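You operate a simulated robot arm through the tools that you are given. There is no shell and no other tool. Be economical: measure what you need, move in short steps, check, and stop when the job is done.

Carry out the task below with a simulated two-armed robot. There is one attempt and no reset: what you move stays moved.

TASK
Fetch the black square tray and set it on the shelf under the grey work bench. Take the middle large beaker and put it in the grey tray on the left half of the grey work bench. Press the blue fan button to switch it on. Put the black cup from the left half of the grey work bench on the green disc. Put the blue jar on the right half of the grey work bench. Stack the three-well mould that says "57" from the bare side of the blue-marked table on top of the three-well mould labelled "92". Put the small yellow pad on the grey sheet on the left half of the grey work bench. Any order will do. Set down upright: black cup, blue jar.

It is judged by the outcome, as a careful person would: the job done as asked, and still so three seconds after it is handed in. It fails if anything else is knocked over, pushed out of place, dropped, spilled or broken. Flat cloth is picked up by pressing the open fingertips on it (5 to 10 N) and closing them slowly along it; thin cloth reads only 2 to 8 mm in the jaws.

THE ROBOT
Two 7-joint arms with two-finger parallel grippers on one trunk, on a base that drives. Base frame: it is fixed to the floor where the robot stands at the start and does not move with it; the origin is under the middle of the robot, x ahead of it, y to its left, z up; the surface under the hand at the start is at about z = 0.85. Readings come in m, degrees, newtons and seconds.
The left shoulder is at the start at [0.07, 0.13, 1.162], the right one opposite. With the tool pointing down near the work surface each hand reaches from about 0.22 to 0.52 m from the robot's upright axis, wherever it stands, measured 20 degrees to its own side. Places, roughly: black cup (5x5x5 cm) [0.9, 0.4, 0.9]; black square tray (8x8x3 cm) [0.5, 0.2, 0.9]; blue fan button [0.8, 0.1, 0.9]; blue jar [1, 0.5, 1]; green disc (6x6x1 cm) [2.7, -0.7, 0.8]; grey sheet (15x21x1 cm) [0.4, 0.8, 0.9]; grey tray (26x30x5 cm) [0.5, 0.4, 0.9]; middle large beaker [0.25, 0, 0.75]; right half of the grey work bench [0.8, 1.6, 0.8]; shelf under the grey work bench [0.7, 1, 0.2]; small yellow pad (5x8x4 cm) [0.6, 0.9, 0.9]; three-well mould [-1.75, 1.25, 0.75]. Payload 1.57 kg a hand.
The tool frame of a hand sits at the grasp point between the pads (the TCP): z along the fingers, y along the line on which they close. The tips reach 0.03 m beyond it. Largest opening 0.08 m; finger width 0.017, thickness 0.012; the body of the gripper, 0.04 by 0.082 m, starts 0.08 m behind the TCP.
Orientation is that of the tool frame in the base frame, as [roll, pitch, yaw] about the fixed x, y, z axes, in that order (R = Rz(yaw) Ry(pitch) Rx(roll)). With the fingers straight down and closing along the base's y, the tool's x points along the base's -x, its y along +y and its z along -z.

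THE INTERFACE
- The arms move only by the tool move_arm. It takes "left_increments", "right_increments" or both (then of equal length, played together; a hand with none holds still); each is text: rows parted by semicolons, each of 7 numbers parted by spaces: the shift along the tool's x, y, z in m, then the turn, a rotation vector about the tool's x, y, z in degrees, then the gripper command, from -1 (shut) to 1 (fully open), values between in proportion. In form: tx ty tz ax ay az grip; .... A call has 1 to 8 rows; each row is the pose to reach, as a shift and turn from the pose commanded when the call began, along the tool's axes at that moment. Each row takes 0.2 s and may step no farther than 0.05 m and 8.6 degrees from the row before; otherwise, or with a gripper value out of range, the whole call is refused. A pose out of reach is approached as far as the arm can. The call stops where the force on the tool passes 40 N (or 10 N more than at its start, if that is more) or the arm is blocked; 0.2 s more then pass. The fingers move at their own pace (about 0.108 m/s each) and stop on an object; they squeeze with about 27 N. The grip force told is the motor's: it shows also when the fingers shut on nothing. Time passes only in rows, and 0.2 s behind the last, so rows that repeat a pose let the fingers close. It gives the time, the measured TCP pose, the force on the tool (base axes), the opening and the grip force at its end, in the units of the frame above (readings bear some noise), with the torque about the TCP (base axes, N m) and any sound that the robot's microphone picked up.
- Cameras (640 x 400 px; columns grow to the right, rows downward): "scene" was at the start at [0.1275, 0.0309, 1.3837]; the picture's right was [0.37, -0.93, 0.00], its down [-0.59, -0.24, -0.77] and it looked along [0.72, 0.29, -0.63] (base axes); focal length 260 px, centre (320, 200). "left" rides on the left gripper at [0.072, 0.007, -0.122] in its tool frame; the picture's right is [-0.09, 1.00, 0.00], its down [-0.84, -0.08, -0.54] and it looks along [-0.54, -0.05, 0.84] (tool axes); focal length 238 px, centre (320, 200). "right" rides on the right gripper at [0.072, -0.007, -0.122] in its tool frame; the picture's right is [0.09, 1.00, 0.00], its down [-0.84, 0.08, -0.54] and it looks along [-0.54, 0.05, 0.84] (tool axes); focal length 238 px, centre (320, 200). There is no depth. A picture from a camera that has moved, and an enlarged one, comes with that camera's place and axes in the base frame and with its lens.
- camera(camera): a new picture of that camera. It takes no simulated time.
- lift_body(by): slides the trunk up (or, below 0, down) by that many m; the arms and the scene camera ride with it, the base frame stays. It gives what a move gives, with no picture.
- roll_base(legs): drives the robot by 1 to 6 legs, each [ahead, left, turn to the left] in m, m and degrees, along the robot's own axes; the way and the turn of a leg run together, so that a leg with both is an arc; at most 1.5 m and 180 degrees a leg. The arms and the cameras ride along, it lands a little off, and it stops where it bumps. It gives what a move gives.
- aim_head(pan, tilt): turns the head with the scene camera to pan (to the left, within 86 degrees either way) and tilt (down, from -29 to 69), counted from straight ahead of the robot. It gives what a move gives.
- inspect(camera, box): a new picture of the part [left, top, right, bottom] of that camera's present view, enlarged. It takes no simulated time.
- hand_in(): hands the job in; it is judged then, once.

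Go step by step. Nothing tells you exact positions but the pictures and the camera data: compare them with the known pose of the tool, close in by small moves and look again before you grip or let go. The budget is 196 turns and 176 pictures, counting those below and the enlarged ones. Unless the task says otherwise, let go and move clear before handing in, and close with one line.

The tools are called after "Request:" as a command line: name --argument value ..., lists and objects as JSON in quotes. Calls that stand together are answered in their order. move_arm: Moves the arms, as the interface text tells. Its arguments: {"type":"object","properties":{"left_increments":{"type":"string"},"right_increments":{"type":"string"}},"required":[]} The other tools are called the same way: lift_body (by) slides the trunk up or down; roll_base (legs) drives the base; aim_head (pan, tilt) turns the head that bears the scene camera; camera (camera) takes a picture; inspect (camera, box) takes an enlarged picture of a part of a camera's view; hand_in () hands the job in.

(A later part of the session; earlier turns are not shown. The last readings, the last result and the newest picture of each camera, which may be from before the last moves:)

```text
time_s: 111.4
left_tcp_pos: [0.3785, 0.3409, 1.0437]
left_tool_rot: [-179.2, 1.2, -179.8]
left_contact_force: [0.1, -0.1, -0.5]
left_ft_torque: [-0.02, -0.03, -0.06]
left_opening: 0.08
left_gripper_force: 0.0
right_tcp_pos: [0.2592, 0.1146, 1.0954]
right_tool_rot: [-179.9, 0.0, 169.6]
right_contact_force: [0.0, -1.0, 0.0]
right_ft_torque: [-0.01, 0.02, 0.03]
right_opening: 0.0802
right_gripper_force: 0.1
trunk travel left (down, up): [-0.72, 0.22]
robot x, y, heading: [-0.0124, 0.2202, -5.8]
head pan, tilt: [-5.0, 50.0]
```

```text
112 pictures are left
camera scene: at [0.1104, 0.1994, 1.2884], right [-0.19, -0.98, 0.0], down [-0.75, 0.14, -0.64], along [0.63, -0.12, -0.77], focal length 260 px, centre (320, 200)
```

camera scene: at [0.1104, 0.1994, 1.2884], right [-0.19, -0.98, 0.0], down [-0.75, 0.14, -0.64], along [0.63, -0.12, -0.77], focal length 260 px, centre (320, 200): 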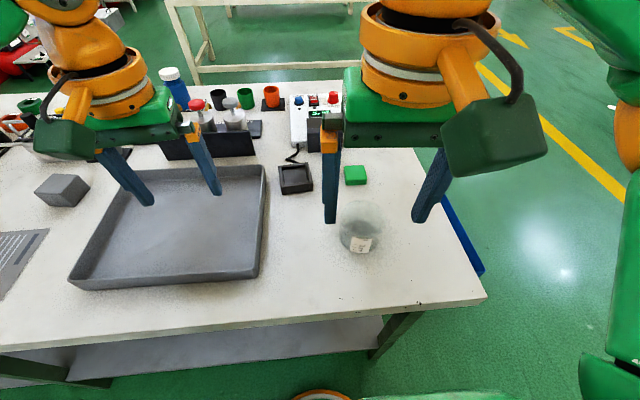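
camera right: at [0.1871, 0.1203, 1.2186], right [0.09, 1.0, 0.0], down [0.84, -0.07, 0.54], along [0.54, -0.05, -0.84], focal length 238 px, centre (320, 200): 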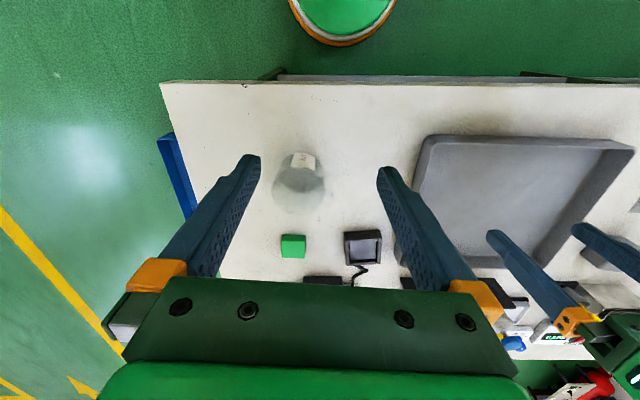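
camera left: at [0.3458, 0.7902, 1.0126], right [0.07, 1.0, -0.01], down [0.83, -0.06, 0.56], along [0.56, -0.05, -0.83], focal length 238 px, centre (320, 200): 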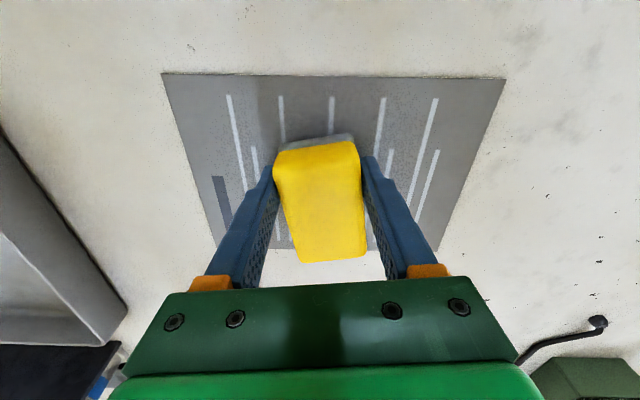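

Request:
inspect --camera "right" --box '[240, 130, 400, 230]'

Request:
inspect --camera "scene" --box '[290, 170, 434, 260]'

```text
4.00 times, centred on (320, 180) of right
camera zoom: at [0.1871, 0.1203, 1.2186], right [0.09, 1.0, 0.0], down [0.84, -0.07, 0.54], along [0.54, -0.05, -0.84], focal length 953 px, centre (320, 280)
```

zoom: 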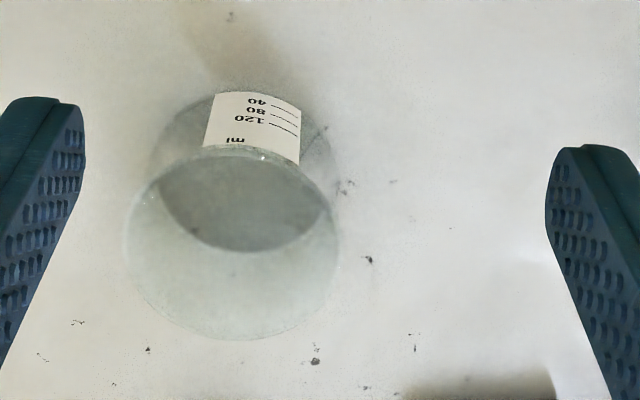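

```text
4.44 times, centred on (362, 215) of scene
camera zoom: at [0.1104, 0.1994, 1.2884], right [-0.19, -0.98, 0.0], down [-0.75, 0.14, -0.64], along [0.63, -0.12, -0.77], focal length 1153 px, centre (133, 133)
```

zoom: 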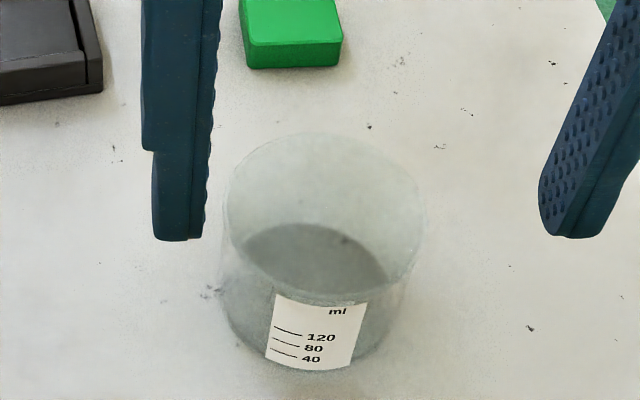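

Beaker rim: centre ≈[0.368,0.070], z≈0.905, diameter ≈82 mm, empty. I'll grip its right wall, one finger inside; moving above that wall.

Request:
move_arm --right_increments "-0.03 -0.016 0.02 0 0 0 1; -0.06 -0.032 0.04 0 0 0 1; -0.09 -0.048 0.06 0 0 0 1; -0.115 -0.0646 0.09 0 0 0 1; -0.115 -0.0646 0.12 0 0 0 1; -0.115 -0.0646 0.12 0 0 0 1"

Request:
camera --camera "right"

Request:
inspect --camera "scene" --box '[280, 130, 460, 260]'

```text
time_s: 112.8
left_tcp_pos: [0.3781, 0.3403, 1.044]
left_tool_rot: [-179.3, 1.1, -179.8]
left_contact_force: [-0.4, -1.9, 1.0]
left_ft_torque: [-0.01, -0.01, 0.0]
left_opening: 0.0801
left_gripper_force: 0.1
right_tcp_pos: [0.3609, 0.0294, 0.9757]
right_tool_rot: [180.0, -0.1, 169.5]
right_contact_force: [-0.2, -0.8, 0.5]
right_ft_torque: [0.0, 0.01, 0.03]
right_opening: 0.08
right_gripper_force: 0.1
trunk travel left (down, up): [-0.72, 0.22]
robot x, y, heading: [-0.0156, 0.221, -6.0]
head pan, tilt: [-5.0, 50.0]
```

```text
109 pictures are left
camera right: at [0.2874, 0.0347, 1.0987], right [0.09, 1.0, 0.0], down [0.84, -0.07, 0.54], along [0.54, -0.05, -0.84], focal length 238 px, centre (320, 200)
```

right: 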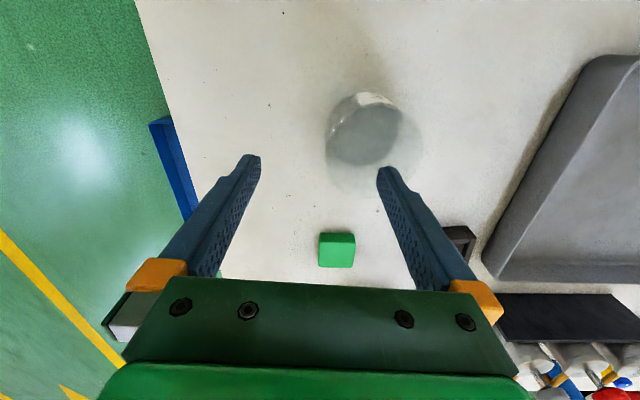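

```text
3.08 times, centred on (370, 195) of scene
camera zoom: at [0.1099, 0.1984, 1.2884], right [-0.19, -0.98, 0.0], down [-0.75, 0.15, -0.64], along [0.63, -0.12, -0.77], focal length 798 px, centre (166, 215)
```

zoom: 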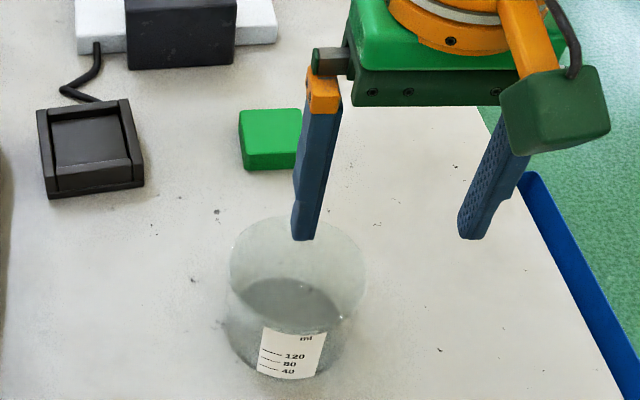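

Inner finger is over the beaker's middle, outer one outside. I lower and close on the wall.

Request:
move_arm --right_increments "0 0.001 0.025 0 0 0 1; 0 0.001 0.05 0 0 0 1; 0 0.001 0.076 0 0 0 1; 0 0.001 0.076 0 0 0 0.2; 0 0.001 0.076 0 0 0 -0.4; 0 0.001 0.076 0 0 0 -1; 0 0.001 0.076 0 0 0 -1"

Request:
camera --camera "right"

Request:
inspect --camera "scene" --box '[280, 130, 460, 260]'

```text
time_s: 114.4
left_tcp_pos: [0.3763, 0.3405, 1.0434]
left_tool_rot: [-179.3, 1.3, -179.8]
left_contact_force: [0.0, 0.7, 0.0]
left_ft_torque: [-0.01, -0.02, 0.0]
left_opening: 0.0801
left_gripper_force: 0.1
right_tcp_pos: [0.3612, 0.0301, 0.9001]
right_tool_rot: [180.0, 0.1, 169.6]
right_contact_force: [-0.4, 1.0, 8.6]
right_ft_torque: [0.74, -0.11, 0.06]
right_opening: 0.0042
right_gripper_force: 24.7
trunk travel left (down, up): [-0.72, 0.22]
robot x, y, heading: [-0.0121, 0.2155, -6.1]
head pan, tilt: [-5.0, 50.0]
```

```text
107 pictures are left
camera right: at [0.2882, 0.0357, 1.0235], right [0.09, 1.0, 0.0], down [0.84, -0.07, 0.54], along [0.54, -0.05, -0.84], focal length 238 px, centre (320, 200)
```

right: 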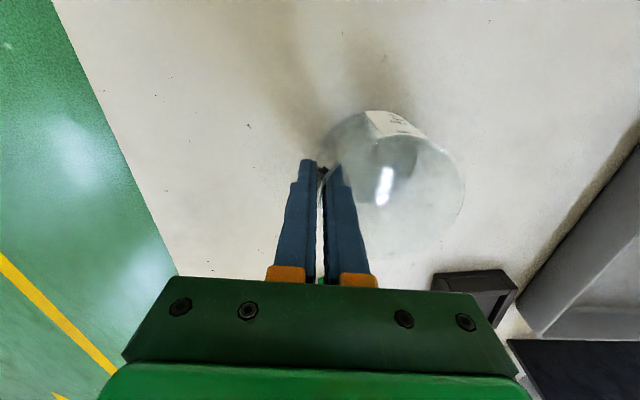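

```text
3.08 times, centred on (370, 195) of scene
camera zoom: at [0.1083, 0.199, 1.2887], right [-0.19, -0.98, 0.0], down [-0.75, 0.14, -0.64], along [0.63, -0.12, -0.77], focal length 798 px, centre (166, 215)
```

zoom: 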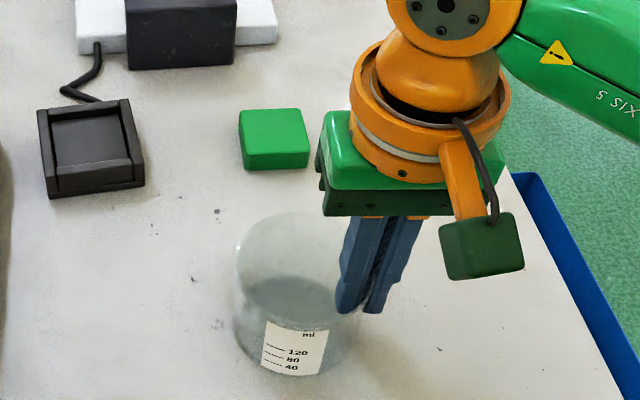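

Wall gripped (4 mm). I lift it.

Request:
move_arm --right_increments "0 0 -0.02 0 0 0 -1; 0 0 -0.05 0 0 0 -1; 0 0 -0.08 0 0 0 -1; 0 0 -0.11 0 0 0 -1; 0 0 -0.11 0 0 0 -1"

Request:
camera --camera "right"

Request:
camera --camera "scene"

```text
time_s: 115.6
left_tcp_pos: [0.3775, 0.3406, 1.0431]
left_tool_rot: [-179.3, 1.3, -179.7]
left_contact_force: [-0.5, -0.1, -1.0]
left_ft_torque: [-0.01, -0.04, -0.03]
left_opening: 0.0799
left_gripper_force: 0.1
right_tcp_pos: [0.3626, 0.0316, 1.0081]
right_tool_rot: [-180.0, 0.0, 169.6]
right_contact_force: [0.5, 0.4, -2.3]
right_ft_torque: [-0.09, 0.02, 0.05]
right_opening: 0.0037
right_gripper_force: 25.2
trunk travel left (down, up): [-0.72, 0.22]
robot x, y, heading: [-0.0138, 0.2202, -5.9]
head pan, tilt: [-5.0, 50.0]
```

```text
105 pictures are left
camera right: at [0.2903, 0.0364, 1.1316], right [0.09, 1.0, 0.0], down [0.84, -0.08, 0.54], along [0.54, -0.05, -0.84], focal length 238 px, centre (320, 200)
```

right: 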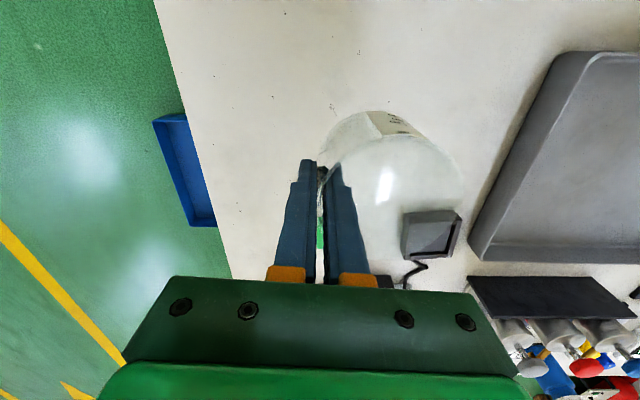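

```text
104 pictures are left
camera scene: at [0.1106, 0.1979, 1.2883], right [-0.19, -0.98, 0.0], down [-0.75, 0.15, -0.64], along [0.63, -0.12, -0.77], focal length 260 px, centre (320, 200)
```

scene: 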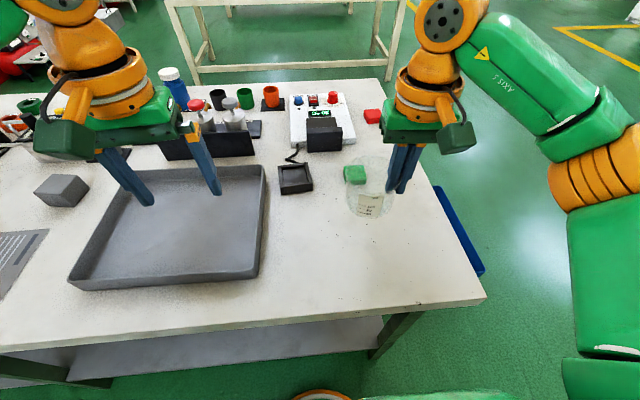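

Beaker held upright. Tray centre ≈[0.454,0.397]; I roll left 0.30 m to carry it over the tray.

Request:
roll_base --legs '[[0.02, 0.3, 0]]'

Request:
camera --camera "right"

Request:
camera --camera "scene"

```text
time_s: 117.7
left_tcp_pos: [0.4268, 0.6436, 1.0432]
left_tool_rot: [-179.4, 1.2, -179.4]
left_contact_force: [0.1, 0.7, 0.0]
left_ft_torque: [0.02, -0.02, -0.03]
left_opening: 0.0799
left_gripper_force: 0.0
right_tcp_pos: [0.4147, 0.332, 1.0074]
right_tool_rot: [180.0, 0.0, 169.9]
right_contact_force: [-0.9, -0.6, -1.2]
right_ft_torque: [-0.05, 0.01, 0.01]
right_opening: 0.0037
right_gripper_force: 24.9
trunk travel left (down, up): [-0.72, 0.22]
robot x, y, heading: [0.04, 0.522, -5.7]
head pan, tilt: [-5.0, 50.0]
```

```text
103 pictures are left
camera right: at [0.3419, 0.3383, 1.1312], right [0.08, 1.0, 0.0], down [0.84, -0.07, 0.54], along [0.54, -0.04, -0.84], focal length 238 px, centre (320, 200)
```

right: 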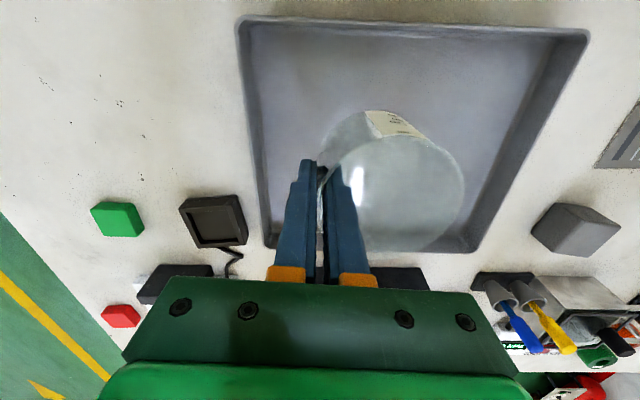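

```text
102 pictures are left
camera scene: at [0.1611, 0.4986, 1.2883], right [-0.18, -0.98, 0.0], down [-0.75, 0.14, -0.64], along [0.63, -0.12, -0.77], focal length 260 px, centre (320, 200)
```

scene: 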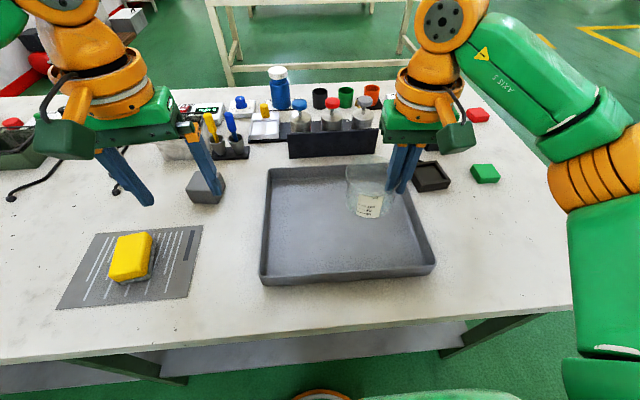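

I shift 3 cm further in and lower toward the tray floor.

Request:
move_arm --right_increments "0.01 0.029 0 0 0 0 -1; 0.01 0.029 0.03 0 0 0 -1; 0.01 0.029 0.06 0 0 0 -1; 0.01 0.029 0.085 0 0 0 -1; 0.01 0.029 0.095 0 0 0 -1; 0.01 0.029 0.095 0 0 0 -1"

Request:
inspect --camera "scene" --box '[250, 130, 450, 290]'

```text
time_s: 119.1
left_tcp_pos: [0.4271, 0.6452, 1.0427]
left_tool_rot: [-179.3, 1.2, -179.5]
left_contact_force: [0.3, 0.2, -0.3]
left_ft_torque: [0.0, -0.01, -0.02]
left_opening: 0.08
left_gripper_force: 0.1
right_tcp_pos: [0.4133, 0.3655, 0.9112]
right_tool_rot: [-179.9, 0.0, 169.9]
right_contact_force: [1.0, 0.9, -2.3]
right_ft_torque: [-0.06, -0.02, -0.01]
right_opening: 0.0041
right_gripper_force: 24.8
trunk travel left (down, up): [-0.72, 0.22]
robot x, y, heading: [0.0364, 0.5218, -5.5]
head pan, tilt: [-5.0, 50.0]
```

```text
2.50 times, centred on (350, 210) of scene
camera zoom: at [0.1614, 0.5002, 1.2883], right [-0.18, -0.98, 0.0], down [-0.75, 0.14, -0.64], along [0.63, -0.12, -0.77], focal length 649 px, centre (245, 175)
```

zoom: 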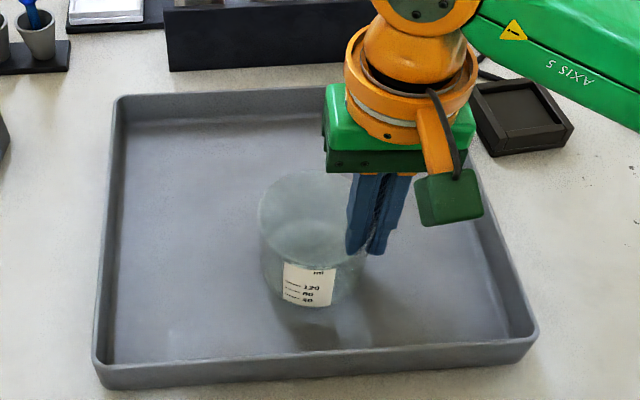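

Request:
move_arm --right_increments "0 0 0.003 0 0 0 -1; 0 0 0.006 0 0 0 -1; 0 0 0.009 0 0 0 -1"

```text
time_s: 119.9
left_tcp_pos: [0.4257, 0.6436, 1.0444]
left_tool_rot: [-179.3, 1.2, -179.6]
left_contact_force: [-0.1, 1.1, -0.8]
left_ft_torque: [0.03, 0.02, 0.02]
left_opening: 0.0802
left_gripper_force: 0.1
right_tcp_pos: [0.4088, 0.3653, 0.9061]
right_tool_rot: [179.9, 0.2, 169.9]
right_contact_force: [1.2, -2.2, 10.8]
right_ft_torque: [0.8, -0.14, -0.07]
right_opening: 0.0039
right_gripper_force: 24.5
trunk travel left (down, up): [-0.72, 0.22]
robot x, y, heading: [0.0386, 0.5196, -5.6]
head pan, tilt: [-5.0, 50.0]
```

It rests on the tray floor. I release partway and lift straight out.

Request:
move_arm --right_increments "0 0 -0.002 0 0 0 -0.7; 0 0 -0.002 0 0 0 -0.4; 0 0 -0.002 0 0 0 -0.4; 0 0 -0.03 0 0 0 -0.4; 0 0 -0.07 0 0 0 -0.4; 0 0 -0.11 0 0 0 -0.4; 0 0 -0.14 0 0 0 0.2; 0 0 -0.15 0 0 0 1"

Request:
camera --camera "scene"

Request:
camera --camera "right"

```text
time_s: 121.7
left_tcp_pos: [0.4283, 0.6447, 1.0422]
left_tool_rot: [-179.2, 1.3, -179.5]
left_contact_force: [0.7, 0.2, 0.3]
left_ft_torque: [0.02, -0.02, 0.01]
left_opening: 0.0799
left_gripper_force: 0.0
right_tcp_pos: [0.41, 0.3649, 1.0562]
right_tool_rot: [-180.0, 0.0, 169.9]
right_contact_force: [0.0, -0.4, 0.0]
right_ft_torque: [0.0, 0.03, 0.01]
right_opening: 0.0799
right_gripper_force: 0.0
trunk travel left (down, up): [-0.72, 0.22]
robot x, y, heading: [0.037, 0.5225, -5.4]
head pan, tilt: [-5.0, 50.0]
```

```text
100 pictures are left
camera scene: at [0.1611, 0.5004, 1.2884], right [-0.18, -0.98, 0.0], down [-0.75, 0.14, -0.64], along [0.63, -0.12, -0.77], focal length 260 px, centre (320, 200)
```

scene: 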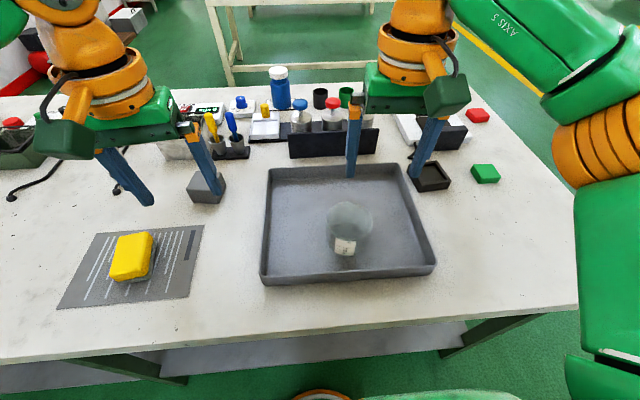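

```text
99 pictures are left
camera right: at [0.3375, 0.3704, 1.1782], right [0.08, 1.0, 0.0], down [0.84, -0.07, 0.54], along [0.54, -0.05, -0.84], focal length 238 px, centre (320, 200)
```

right: 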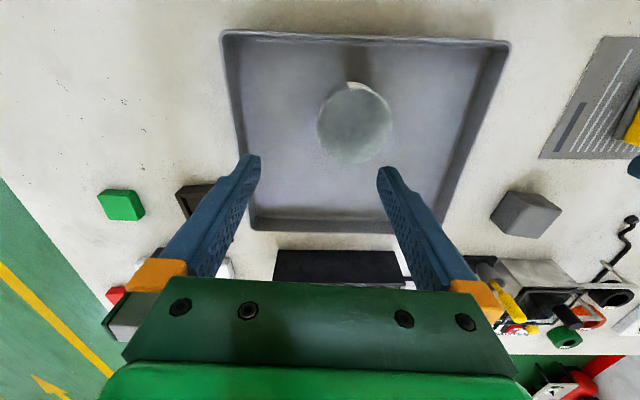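

Beaker stands in the grey tray. Next the black tray at ≈[0.527,0.18]; I roll right so the right hand can take it.

Request:
roll_base --legs '[[0.07, -0.18, 0]]'

Request:
camera --camera "right"

Request:
inspect --camera "scene" --box '[250, 110, 442, 230]'

```text
time_s: 123.2
left_tcp_pos: [0.4774, 0.4541, 1.0431]
left_tool_rot: [-179.2, 1.2, -179.5]
left_contact_force: [-0.4, 0.7, -0.9]
left_ft_torque: [-0.04, -0.02, 0.0]
left_opening: 0.0802
left_gripper_force: 0.1
right_tcp_pos: [0.4588, 0.1753, 1.0547]
right_tool_rot: [-180.0, 0.0, 169.8]
right_contact_force: [-0.7, 1.5, 0.6]
right_ft_torque: [0.03, 0.01, 0.0]
right_opening: 0.0799
right_gripper_force: 0.1
trunk travel left (down, up): [-0.72, 0.22]
robot x, y, heading: [0.085, 0.3276, -5.6]
head pan, tilt: [-5.0, 50.0]
```

```text
98 pictures are left
camera right: at [0.3855, 0.1807, 1.1783], right [0.08, 1.0, 0.0], down [0.84, -0.07, 0.54], along [0.54, -0.05, -0.84], focal length 238 px, centre (320, 200)
```

right: 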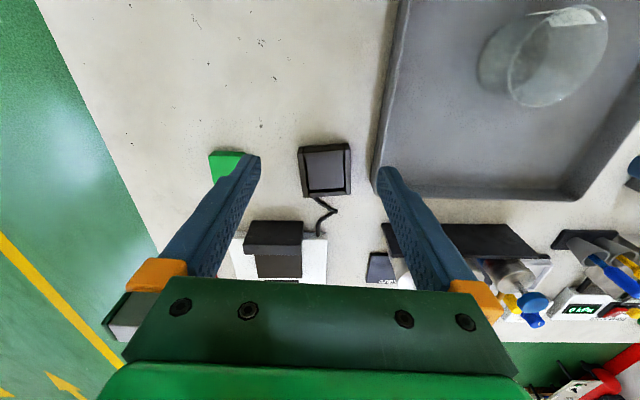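

```text
3.33 times, centred on (346, 170) of scene
camera zoom: at [0.2091, 0.3109, 1.2885], right [-0.18, -0.98, 0.0], down [-0.75, 0.14, -0.64], along [0.63, -0.12, -0.77], focal length 865 px, centre (233, 300)
```

zoom: 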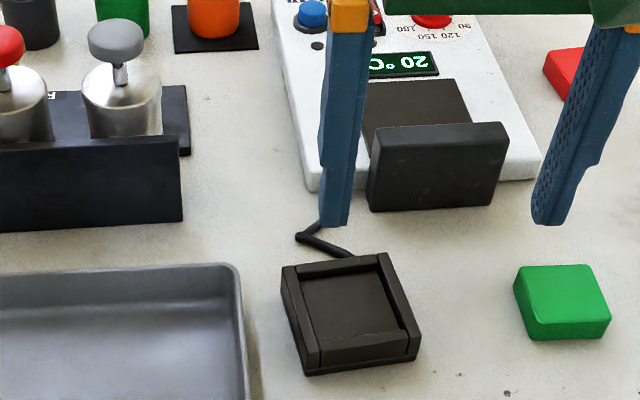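

I'll grip the tray's right wall (≈[0.526,0.147]) with a half-open hand, turning the tool ~13° to match. Going above it first.

Request:
move_arm --right_increments "-0.02 -0.004 0.02 0 0 -3 0.3; -0.04 -0.008 0.04 0 0 -6 0; -0.06 -0.012 0.07 0 0 -10 0; -0.072 -0.0155 0.1 0 0 -13.5 0; -0.072 -0.0155 0.1 0 0 -13.5 0"

Request:
camera --camera "right"

Request:
inspect --camera "scene" --box '[250, 110, 442, 230]'

```text
time_s: 124.5
left_tcp_pos: [0.4762, 0.4532, 1.0432]
left_tool_rot: [-179.3, 1.2, -179.5]
left_contact_force: [0.2, 0.3, -0.3]
left_ft_torque: [0.01, -0.04, -0.01]
left_opening: 0.0798
left_gripper_force: 0.1
right_tcp_pos: [0.5276, 0.1459, 0.9557]
right_tool_rot: [180.0, 0.0, -176.6]
right_contact_force: [-0.2, 0.3, 0.8]
right_ft_torque: [-0.02, -0.02, 0.01]
right_opening: 0.0402
right_gripper_force: 0.0
trunk travel left (down, up): [-0.72, 0.22]
robot x, y, heading: [0.0855, 0.333, -5.7]
head pan, tilt: [-5.0, 50.0]
```

```text
96 pictures are left
camera right: at [0.4557, 0.1349, 1.0773], right [-0.15, 0.99, 0.0], down [0.83, 0.13, 0.54], along [0.54, 0.08, -0.84], focal length 238 px, centre (320, 200)
```

right: 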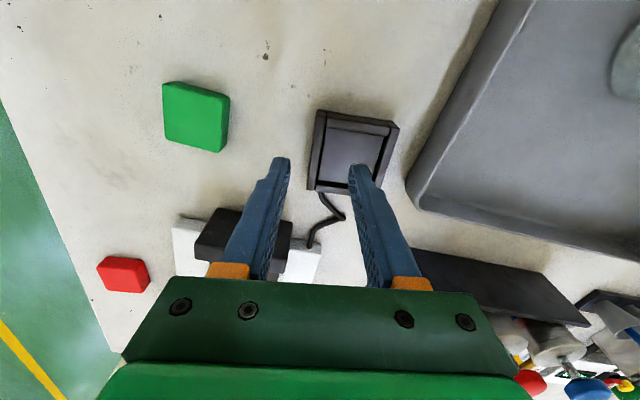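

```text
3.33 times, centred on (346, 170) of scene
camera zoom: at [0.2092, 0.3089, 1.2884], right [-0.18, -0.98, 0.0], down [-0.75, 0.14, -0.64], along [0.63, -0.12, -0.77], focal length 865 px, centre (233, 300)
```

zoom: 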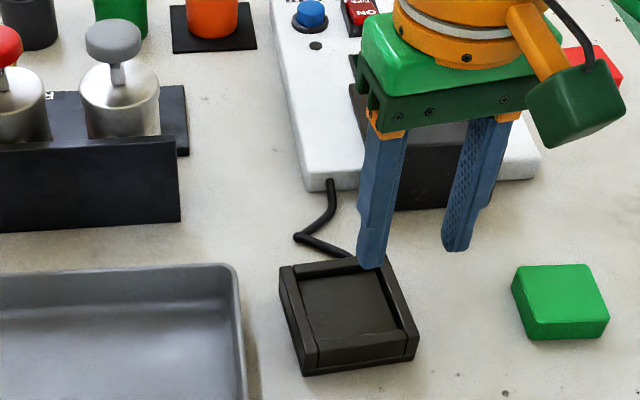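

Centred on the wall. I lower to z≈0.89 and close.

Request:
move_arm --right_increments "-0.006 -0.001 0.025 0 0 0 0; -0.006 -0.001 0.05 0 0 0 0; -0.006 -0.001 0.064 0 0 0 0; -0.006 -0.001 0.064 0 0 0 -0.5; -0.006 -0.001 0.064 0 0 0 -1; -0.006 -0.001 0.064 0 0 0 -1"

Request:
inspect --camera "scene" --box '[250, 110, 442, 230]'

```text
time_s: 125.2
left_tcp_pos: [0.4723, 0.4537, 1.0451]
left_tool_rot: [-179.2, 1.4, -179.5]
left_contact_force: [-0.2, 0.1, -0.2]
left_ft_torque: [-0.04, 0.05, 0.0]
left_opening: 0.0801
left_gripper_force: 0.0
right_tcp_pos: [0.5322, 0.1469, 0.8999]
right_tool_rot: [179.7, 1.0, -176.6]
right_contact_force: [-7.5, -0.7, 16.6]
right_ft_torque: [0.39, 0.43, 0.18]
right_opening: 0.0402
right_gripper_force: 0.9
trunk travel left (down, up): [-0.72, 0.22]
robot x, y, heading: [0.0845, 0.3307, -5.7]
head pan, tilt: [-5.0, 50.0]
stopped in row 3 (right hand): the force on the tool passed its limit at 51 N (the readings are from after the stop); the commanded pose is now the measured one
```

```text
3.33 times, centred on (346, 170) of scene
camera zoom: at [0.2042, 0.3099, 1.2891], right [-0.19, -0.98, 0.0], down [-0.75, 0.14, -0.65], along [0.64, -0.12, -0.76], focal length 865 px, centre (233, 300)
```

zoom: 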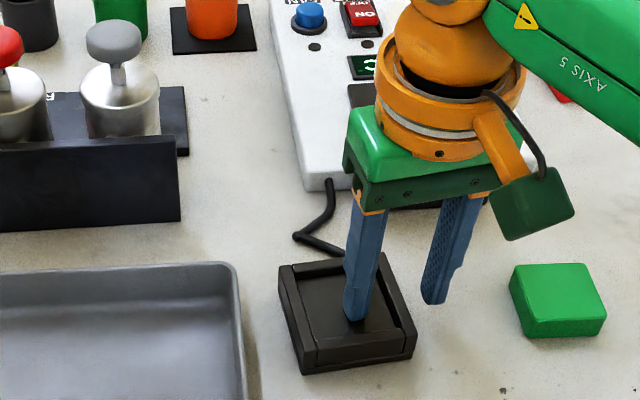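

The inner tip touched the tray's floor (fairly high). I raise 2 mm and close on the wall.

Request:
move_arm --right_increments "0 0 -0.002 0 0 0 0; 0 0 -0.002 0 0 0 -0.5; 0 0 -0.002 0 0 0 -0.9; 0 0 -0.002 0 0 0 -1; 0 0 -0.002 0 0 0 -1"

Request:
camera --camera "right"

```text
time_s: 126.4
left_tcp_pos: [0.4752, 0.4524, 1.0433]
left_tool_rot: [-179.3, 1.3, -179.5]
left_contact_force: [0.4, -0.4, -0.4]
left_ft_torque: [-0.02, 0.0, -0.02]
left_opening: 0.0799
left_gripper_force: 0.0
right_tcp_pos: [0.5343, 0.1465, 0.9006]
right_tool_rot: [179.8, 0.9, -176.6]
right_contact_force: [1.4, -2.1, 7.4]
right_ft_torque: [-0.01, -0.14, -0.1]
right_opening: 0.0081
right_gripper_force: 27.4
trunk travel left (down, up): [-0.72, 0.22]
robot x, y, heading: [0.0889, 0.3308, -5.7]
head pan, tilt: [-5.0, 50.0]
```

```text
93 pictures are left
camera right: at [0.4605, 0.1337, 1.0218], right [-0.15, 0.99, 0.0], down [0.82, 0.12, 0.56], along [0.55, 0.09, -0.83], focal length 238 px, centre (320, 200)
```

right: 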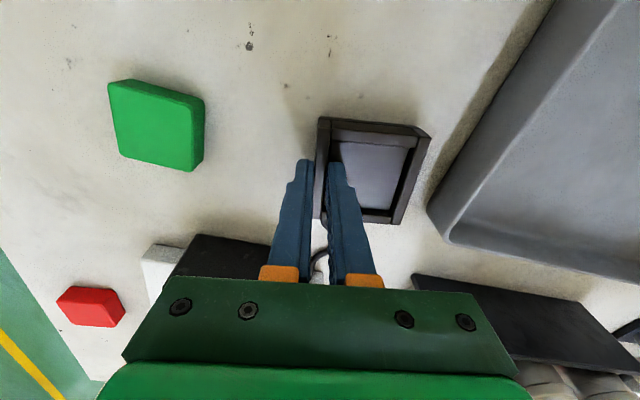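

Wall gripped at 8 mm. I lift the tray 10 cm and check.

Request:
move_arm --right_increments "0 0 -0.02 0 0 0 -1; 0 0 -0.05 0 0 0 -1; 0 0 -0.08 0 0 0 -1; 0 0 -0.11 0 0 0 -1; 0 0 -0.11 0 0 0 -1"

Request:
camera --camera "right"

Request:
camera --camera "scene"

```text
time_s: 127.6
left_tcp_pos: [0.4775, 0.452, 1.0434]
left_tool_rot: [-179.2, 1.2, -179.6]
left_contact_force: [-0.3, 0.1, 0.0]
left_ft_torque: [0.01, 0.0, 0.02]
left_opening: 0.0801
left_gripper_force: 0.0
right_tcp_pos: [0.5332, 0.1445, 1.0084]
right_tool_rot: [179.8, 0.8, -176.6]
right_contact_force: [0.4, 0.6, -2.6]
right_ft_torque: [-0.1, -0.02, -0.03]
right_opening: 0.008
right_gripper_force: 27.3
trunk travel left (down, up): [-0.72, 0.22]
robot x, y, heading: [0.0852, 0.3269, -5.7]
head pan, tilt: [-5.0, 50.0]
```

```text
92 pictures are left
camera right: at [0.4597, 0.132, 1.1308], right [-0.15, 0.99, 0.0], down [0.82, 0.12, 0.55], along [0.55, 0.09, -0.83], focal length 238 px, centre (320, 200)
```

right: 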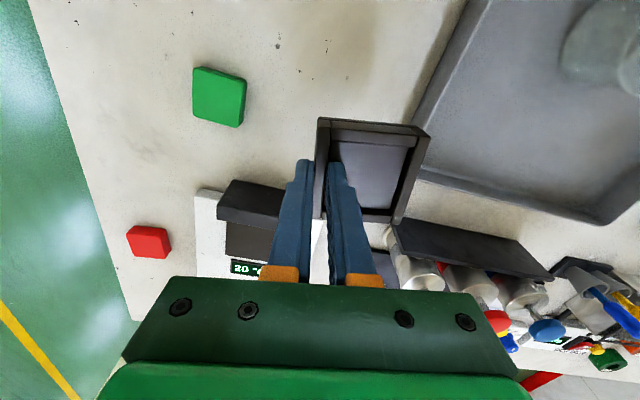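

```text
91 pictures are left
camera scene: at [0.2104, 0.3082, 1.2883], right [-0.19, -0.98, 0.0], down [-0.75, 0.14, -0.64], along [0.63, -0.12, -0.77], focal length 260 px, centre (320, 200)
```

scene: 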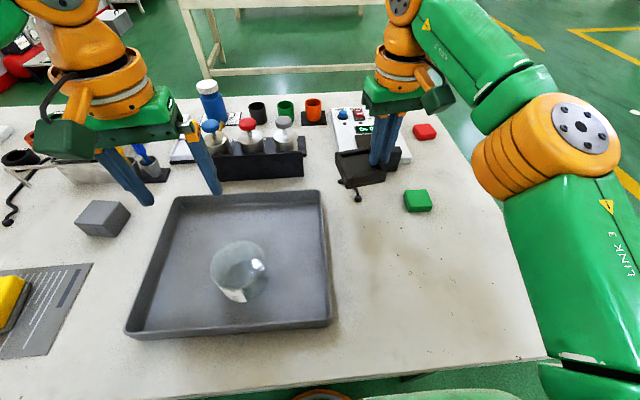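

Tray held level. I back away from the bench and lower the trunk by 0.56 m for the shelf.

Request:
roll_base --legs '[[-0.5, 0.1, 0]]'

Request:
lift_body --by -0.56

Request:
aim_head --pan -5 --tilt 20

Request:
camera --camera "scene"

Request:
camera --camera "right"

```text
time_s: 130.7
left_tcp_pos: [-0.0173, 0.6027, 1.0426]
left_tool_rot: [-179.3, 1.0, 179.9]
left_contact_force: [0.5, -0.7, 0.2]
left_ft_torque: [0.0, -0.02, -0.02]
left_opening: 0.0801
left_gripper_force: 0.1
right_tcp_pos: [0.036, 0.2947, 1.0084]
right_tool_rot: [179.7, 0.7, -177.2]
right_contact_force: [-0.1, 0.1, -2.2]
right_ft_torque: [-0.07, 0.02, 0.03]
right_opening: 0.0079
right_gripper_force: 26.8
trunk travel left (down, up): [-0.72, 0.22]
robot x, y, heading: [-0.4109, 0.4852, -6.2]
head pan, tilt: [-5.0, 50.0]
```

```text
refused: -0.56 is not a number from -0.4 to 0.4
```

```text
time_s: 131.6
left_tcp_pos: [-0.0171, 0.6021, 1.0423]
left_tool_rot: [-179.3, 1.2, 179.9]
left_contact_force: [-0.5, 0.7, 0.5]
left_ft_torque: [-0.03, -0.01, -0.02]
left_opening: 0.08
left_gripper_force: 0.0
right_tcp_pos: [0.0357, 0.2946, 1.008]
right_tool_rot: [179.7, 0.8, -177.2]
right_contact_force: [0.2, -0.5, -2.1]
right_ft_torque: [-0.09, 0.02, -0.02]
right_opening: 0.0083
right_gripper_force: 26.4
trunk travel left (down, up): [-0.72, 0.22]
robot x, y, heading: [-0.4076, 0.4851, -6.1]
head pan, tilt: [-5.0, 20.0]
```

```text
90 pictures are left
camera scene: at [-0.2704, 0.4588, 1.3338], right [-0.2, -0.98, 0.0], down [-0.34, 0.07, -0.94], along [0.92, -0.18, -0.34], focal length 260 px, centre (320, 200)
```

scene: 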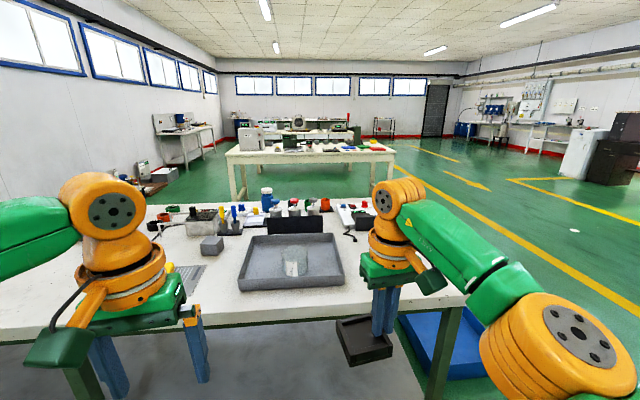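

```text
89 pictures are left
camera right: at [-0.0388, 0.2831, 1.1306], right [-0.14, 0.99, 0.0], down [0.82, 0.12, 0.55], along [0.55, 0.08, -0.83], focal length 238 px, centre (320, 200)
```

right: 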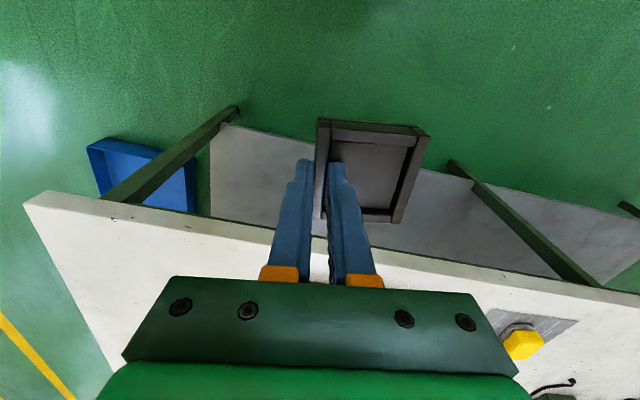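

Legs at y≈-0.06 and y≈1.05 with open shelf between. Lowering the trunk in two steps.

Request:
lift_body --by -0.3

Request:
lift_body --by -0.26

Request:
camera --camera "scene"

Request:
camera --camera "right"

```text
time_s: 134.6
left_tcp_pos: [-0.0168, 0.603, 0.7437]
left_tool_rot: [-179.3, 1.2, 179.8]
left_contact_force: [-0.2, 0.1, 0.2]
left_ft_torque: [0.0, 0.03, 0.01]
left_opening: 0.0798
left_gripper_force: 0.1
right_tcp_pos: [0.0329, 0.2946, 0.7083]
right_tool_rot: [179.9, 0.7, -177.2]
right_contact_force: [0.9, -0.2, -3.1]
right_ft_torque: [-0.05, 0.01, -0.02]
right_opening: 0.0083
right_gripper_force: 27.2
trunk travel left (down, up): [-0.42, 0.52]
robot x, y, heading: [-0.4114, 0.4851, -6.0]
head pan, tilt: [-5.0, 20.0]
```

```text
time_s: 137.3
left_tcp_pos: [-0.0193, 0.6032, 0.4833]
left_tool_rot: [-179.3, 1.2, 179.8]
left_contact_force: [-0.2, -0.7, 0.2]
left_ft_torque: [-0.01, -0.02, -0.03]
left_opening: 0.0798
left_gripper_force: 0.1
right_tcp_pos: [0.0347, 0.2952, 0.4476]
right_tool_rot: [179.8, 0.9, -177.2]
right_contact_force: [0.8, 0.4, -1.8]
right_ft_torque: [-0.08, 0.0, 0.0]
right_opening: 0.0081
right_gripper_force: 26.9
trunk travel left (down, up): [-0.16, 0.78]
robot x, y, heading: [-0.4079, 0.4833, -6.4]
head pan, tilt: [-5.0, 20.0]
```

```text
88 pictures are left
camera scene: at [-0.2709, 0.4589, 0.7739], right [-0.2, -0.98, 0.0], down [-0.34, 0.07, -0.94], along [0.92, -0.18, -0.34], focal length 260 px, centre (320, 200)
```

scene: 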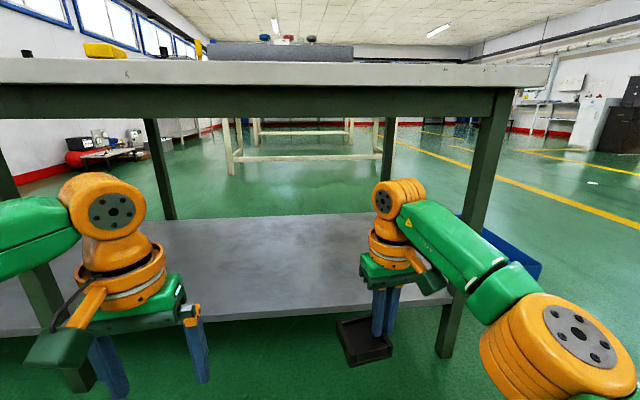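

```text
87 pictures are left
camera right: at [-0.0392, 0.2832, 0.5706], right [-0.14, 0.99, 0.0], down [0.82, 0.12, 0.55], along [0.55, 0.08, -0.83], focal length 238 px, centre (320, 200)
```

right: 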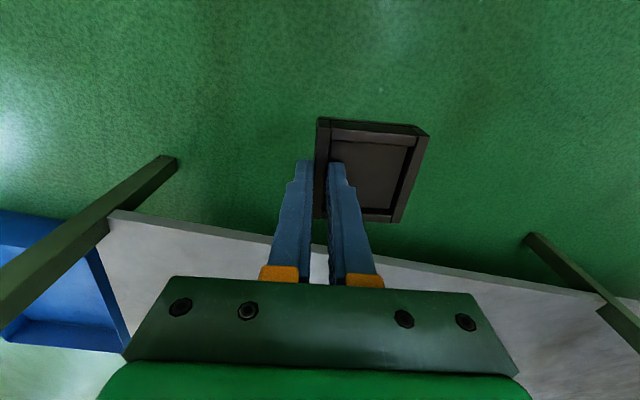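

Apron bottom is at z≈0.755 and arms are below it. I check the left elbow's reach before driving under.

Request:
aim_head --pan 60 --tilt 30

Request:
camera --camera "scene"

Request:
aim_head --pan -50 --tilt 30

Request:
camera --camera "scene"

```text
time_s: 138.7
left_tcp_pos: [-0.0187, 0.6034, 0.4835]
left_tool_rot: [-179.3, 1.2, 179.8]
left_contact_force: [0.4, -0.2, 0.1]
left_ft_torque: [-0.02, -0.01, 0.0]
left_opening: 0.0802
left_gripper_force: 0.0
right_tcp_pos: [0.035, 0.2942, 0.4498]
right_tool_rot: [179.8, 0.8, -177.2]
right_contact_force: [0.4, 0.1, -2.7]
right_ft_torque: [-0.08, 0.01, -0.01]
right_opening: 0.0082
right_gripper_force: 26.7
trunk travel left (down, up): [-0.16, 0.78]
robot x, y, heading: [-0.4091, 0.4843, -6.5]
head pan, tilt: [60.0, 30.0]
```

```text
86 pictures are left
camera scene: at [-0.3086, 0.55, 0.7579], right [0.81, -0.59, 0.0], down [-0.3, -0.4, -0.87], along [0.51, 0.7, -0.5], focal length 260 px, centre (320, 200)
```

scene: 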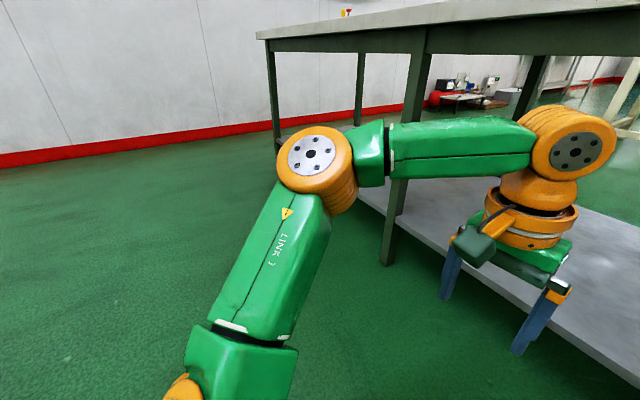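

```text
time_s: 140.5
left_tcp_pos: [-0.0185, 0.6028, 0.4819]
left_tool_rot: [-179.3, 1.2, 179.9]
left_contact_force: [0.7, 0.6, 0.4]
left_ft_torque: [0.01, 0.01, -0.02]
left_opening: 0.08
left_gripper_force: 0.1
right_tcp_pos: [0.0337, 0.2949, 0.4486]
right_tool_rot: [179.8, 0.8, -177.1]
right_contact_force: [-0.6, 0.2, -2.8]
right_ft_torque: [-0.06, 0.01, 0.01]
right_opening: 0.0083
right_gripper_force: 26.6
trunk travel left (down, up): [-0.16, 0.78]
robot x, y, heading: [-0.412, 0.4833, -6.2]
head pan, tilt: [-50.0, 30.0]
```

```text
85 pictures are left
camera scene: at [-0.3119, 0.4019, 0.7578], right [-0.83, -0.56, 0.0], down [-0.28, 0.42, -0.87], along [0.48, -0.72, -0.5], focal length 260 px, centre (320, 200)
```

scene: 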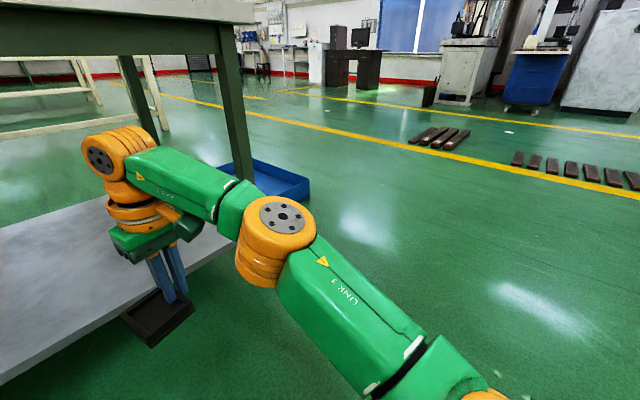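

Both elbows have ~10 cm clearance to the legs. I drive forward 0.41 m under the bench.

Request:
roll_base --legs '[[0.25, 0.02, 0], [0.16, 0.02, 0]]'

Request:
aim_head --pan -10 --tilt 45

Request:
camera --camera "scene"

Request:
camera --camera "right"

```text
time_s: 143.4
left_tcp_pos: [0.3922, 0.6039, 0.4828]
left_tool_rot: [-179.3, 1.1, -179.7]
left_contact_force: [-0.1, -0.4, 0.3]
left_ft_torque: [0.01, 0.02, -0.02]
left_opening: 0.0799
left_gripper_force: 0.1
right_tcp_pos: [0.4471, 0.2955, 0.449]
right_tool_rot: [179.9, 0.8, -176.9]
right_contact_force: [0.1, 0.6, -2.3]
right_ft_torque: [-0.06, -0.02, 0.0]
right_opening: 0.0083
right_gripper_force: 26.7
trunk travel left (down, up): [-0.16, 0.78]
robot x, y, heading: [0.0005, 0.4848, -5.7]
head pan, tilt: [-50.0, 30.0]
```

```text
time_s: 144.4
left_tcp_pos: [0.3918, 0.6037, 0.4829]
left_tool_rot: [-179.4, 1.2, -179.7]
left_contact_force: [-0.1, -0.1, 0.1]
left_ft_torque: [-0.02, 0.03, 0.02]
left_opening: 0.0801
left_gripper_force: 0.1
right_tcp_pos: [0.446, 0.2952, 0.4484]
right_tool_rot: [179.8, 0.9, -176.8]
right_contact_force: [0.4, 0.2, -2.6]
right_ft_torque: [-0.07, -0.02, 0.01]
right_opening: 0.0082
right_gripper_force: 26.8
trunk travel left (down, up): [-0.16, 0.78]
robot x, y, heading: [0.0009, 0.4775, -5.9]
head pan, tilt: [-10.0, 45.0]
```

```text
84 pictures are left
camera scene: at [0.1263, 0.4523, 0.7352], right [-0.27, -0.96, 0.0], down [-0.68, 0.19, -0.71], along [0.68, -0.19, -0.71], focal length 260 px, centre (320, 200)
```

scene: 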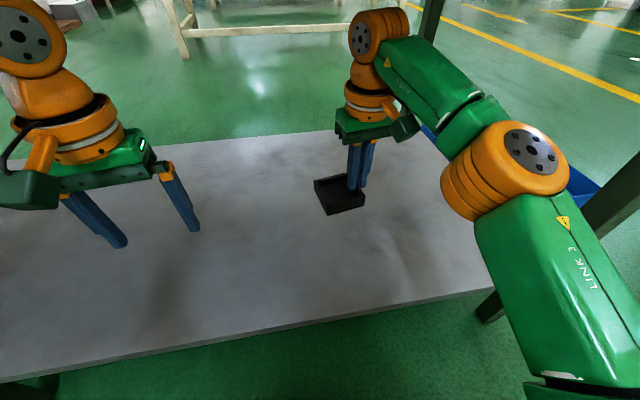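

```text
83 pictures are left
camera right: at [0.3727, 0.2832, 0.5706], right [-0.15, 0.99, 0.0], down [0.82, 0.12, 0.55], along [0.55, 0.08, -0.83], focal length 238 px, centre (320, 200)
```

right: 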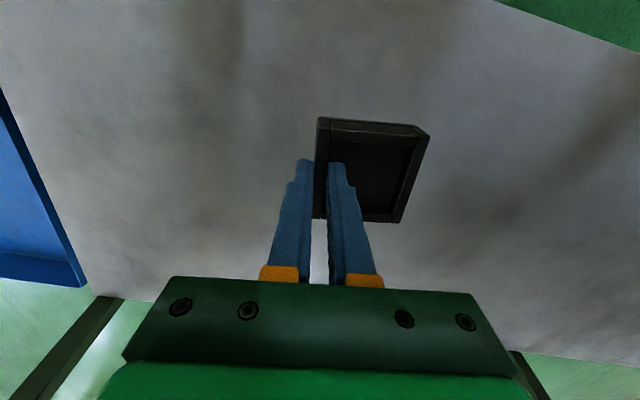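

Tray is over the shelf. I lower it 0.17 m.

Request:
move_arm --right_increments "0 0 0.03 0 0 0 -1; 0 0 0.06 0 0 0 -1; 0 0 0.09 0 0 0 -1; 0 0 0.12 0 0 0 -1; 0 0 0.145 0 0 0 -1; 0 0 0.165 0 0 0 -1; 0 0 0.165 0 0 0 -1"

Request:
camera --camera "scene"

```text
time_s: 146.0
left_tcp_pos: [0.3875, 0.604, 0.4867]
left_tool_rot: [-179.2, 1.7, -179.6]
left_contact_force: [0.2, 0.3, 0.0]
left_ft_torque: [0.01, 0.0, -0.01]
left_opening: 0.0801
left_gripper_force: 0.1
right_tcp_pos: [0.4484, 0.294, 0.2946]
right_tool_rot: [180.0, 1.8, -176.9]
right_contact_force: [-6.5, 0.8, 36.1]
right_ft_torque: [0.15, 0.88, 0.06]
right_opening: 0.0082
right_gripper_force: 26.9
trunk travel left (down, up): [-0.16, 0.78]
robot x, y, heading: [-0.0006, 0.4797, -6.0]
head pan, tilt: [-10.0, 45.0]
stopped in row 7 (right hand): the force on the tool passed its limit at 47 N (the readings are from after the stop); the commanded pose is now the measured one
```

```text
82 pictures are left
camera scene: at [0.121, 0.4541, 0.7369], right [-0.27, -0.96, 0.0], down [-0.67, 0.19, -0.71], along [0.69, -0.2, -0.7], focal length 260 px, centre (320, 200)
```

scene: 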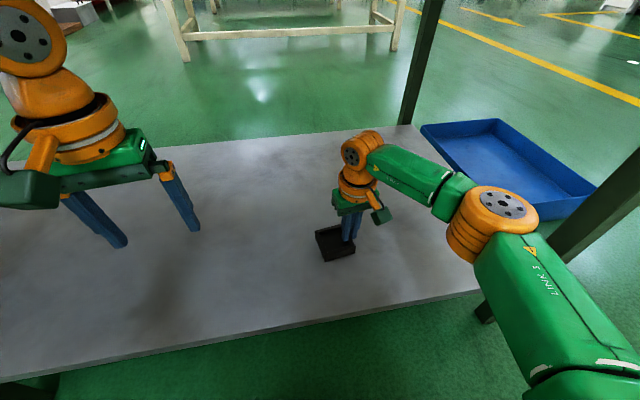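

Contact: the tray is resting on the shelf (z≈0.245). I ease off, release partly and rise.

Request:
move_arm --right_increments "0 0 -0.004 0 0 0 -1; 0 0 -0.004 0 0 0 -0.7; 0 0 -0.004 0 0 0 -0.3; 0 0 -0.004 0 0 0 -0.2; 0 0 -0.03 0 0 0 -0.2; 0 0 -0.07 0 0 0 -0.2; 0 0 -0.11 0 0 0 0.2; 0 0 -0.15 0 0 0 1"

Request:
camera --camera "right"

Request:
camera --camera "scene"

```text
time_s: 147.8
left_tcp_pos: [0.391, 0.603, 0.4836]
left_tool_rot: [-179.3, 1.2, -179.7]
left_contact_force: [-1.1, 1.2, 0.7]
left_ft_torque: [0.0, 0.01, 0.03]
left_opening: 0.0801
left_gripper_force: 0.2
right_tcp_pos: [0.444, 0.2925, 0.4377]
right_tool_rot: [179.8, 1.1, -176.9]
right_contact_force: [0.2, 0.2, 0.6]
right_ft_torque: [0.0, 0.03, -0.01]
right_opening: 0.0799
right_gripper_force: 0.1
trunk travel left (down, up): [-0.16, 0.78]
robot x, y, heading: [-0.0019, 0.4801, -5.7]
head pan, tilt: [-10.0, 45.0]
```

```text
81 pictures are left
camera right: at [0.3713, 0.2825, 0.56], right [-0.15, 0.99, 0.0], down [0.82, 0.12, 0.56], along [0.55, 0.08, -0.83], focal length 238 px, centre (320, 200)
```

right: 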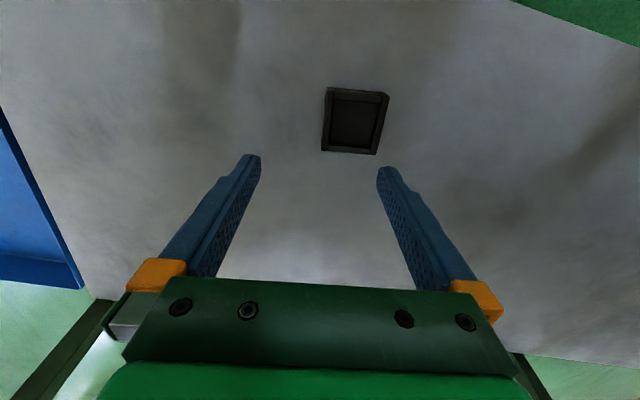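

```text
80 pictures are left
camera scene: at [0.1258, 0.4524, 0.7353], right [-0.27, -0.96, 0.0], down [-0.68, 0.19, -0.71], along [0.68, -0.19, -0.71], focal length 260 px, centre (320, 200)
```

scene: 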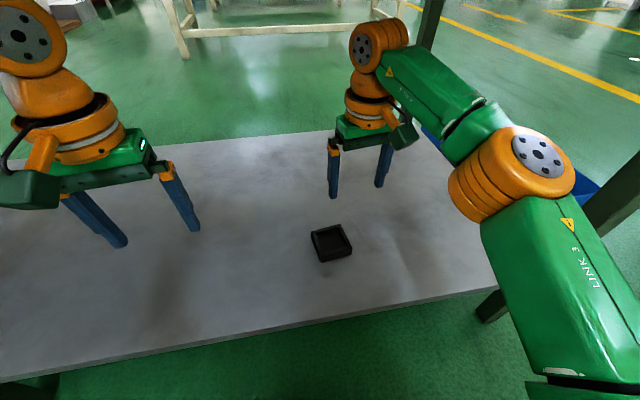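

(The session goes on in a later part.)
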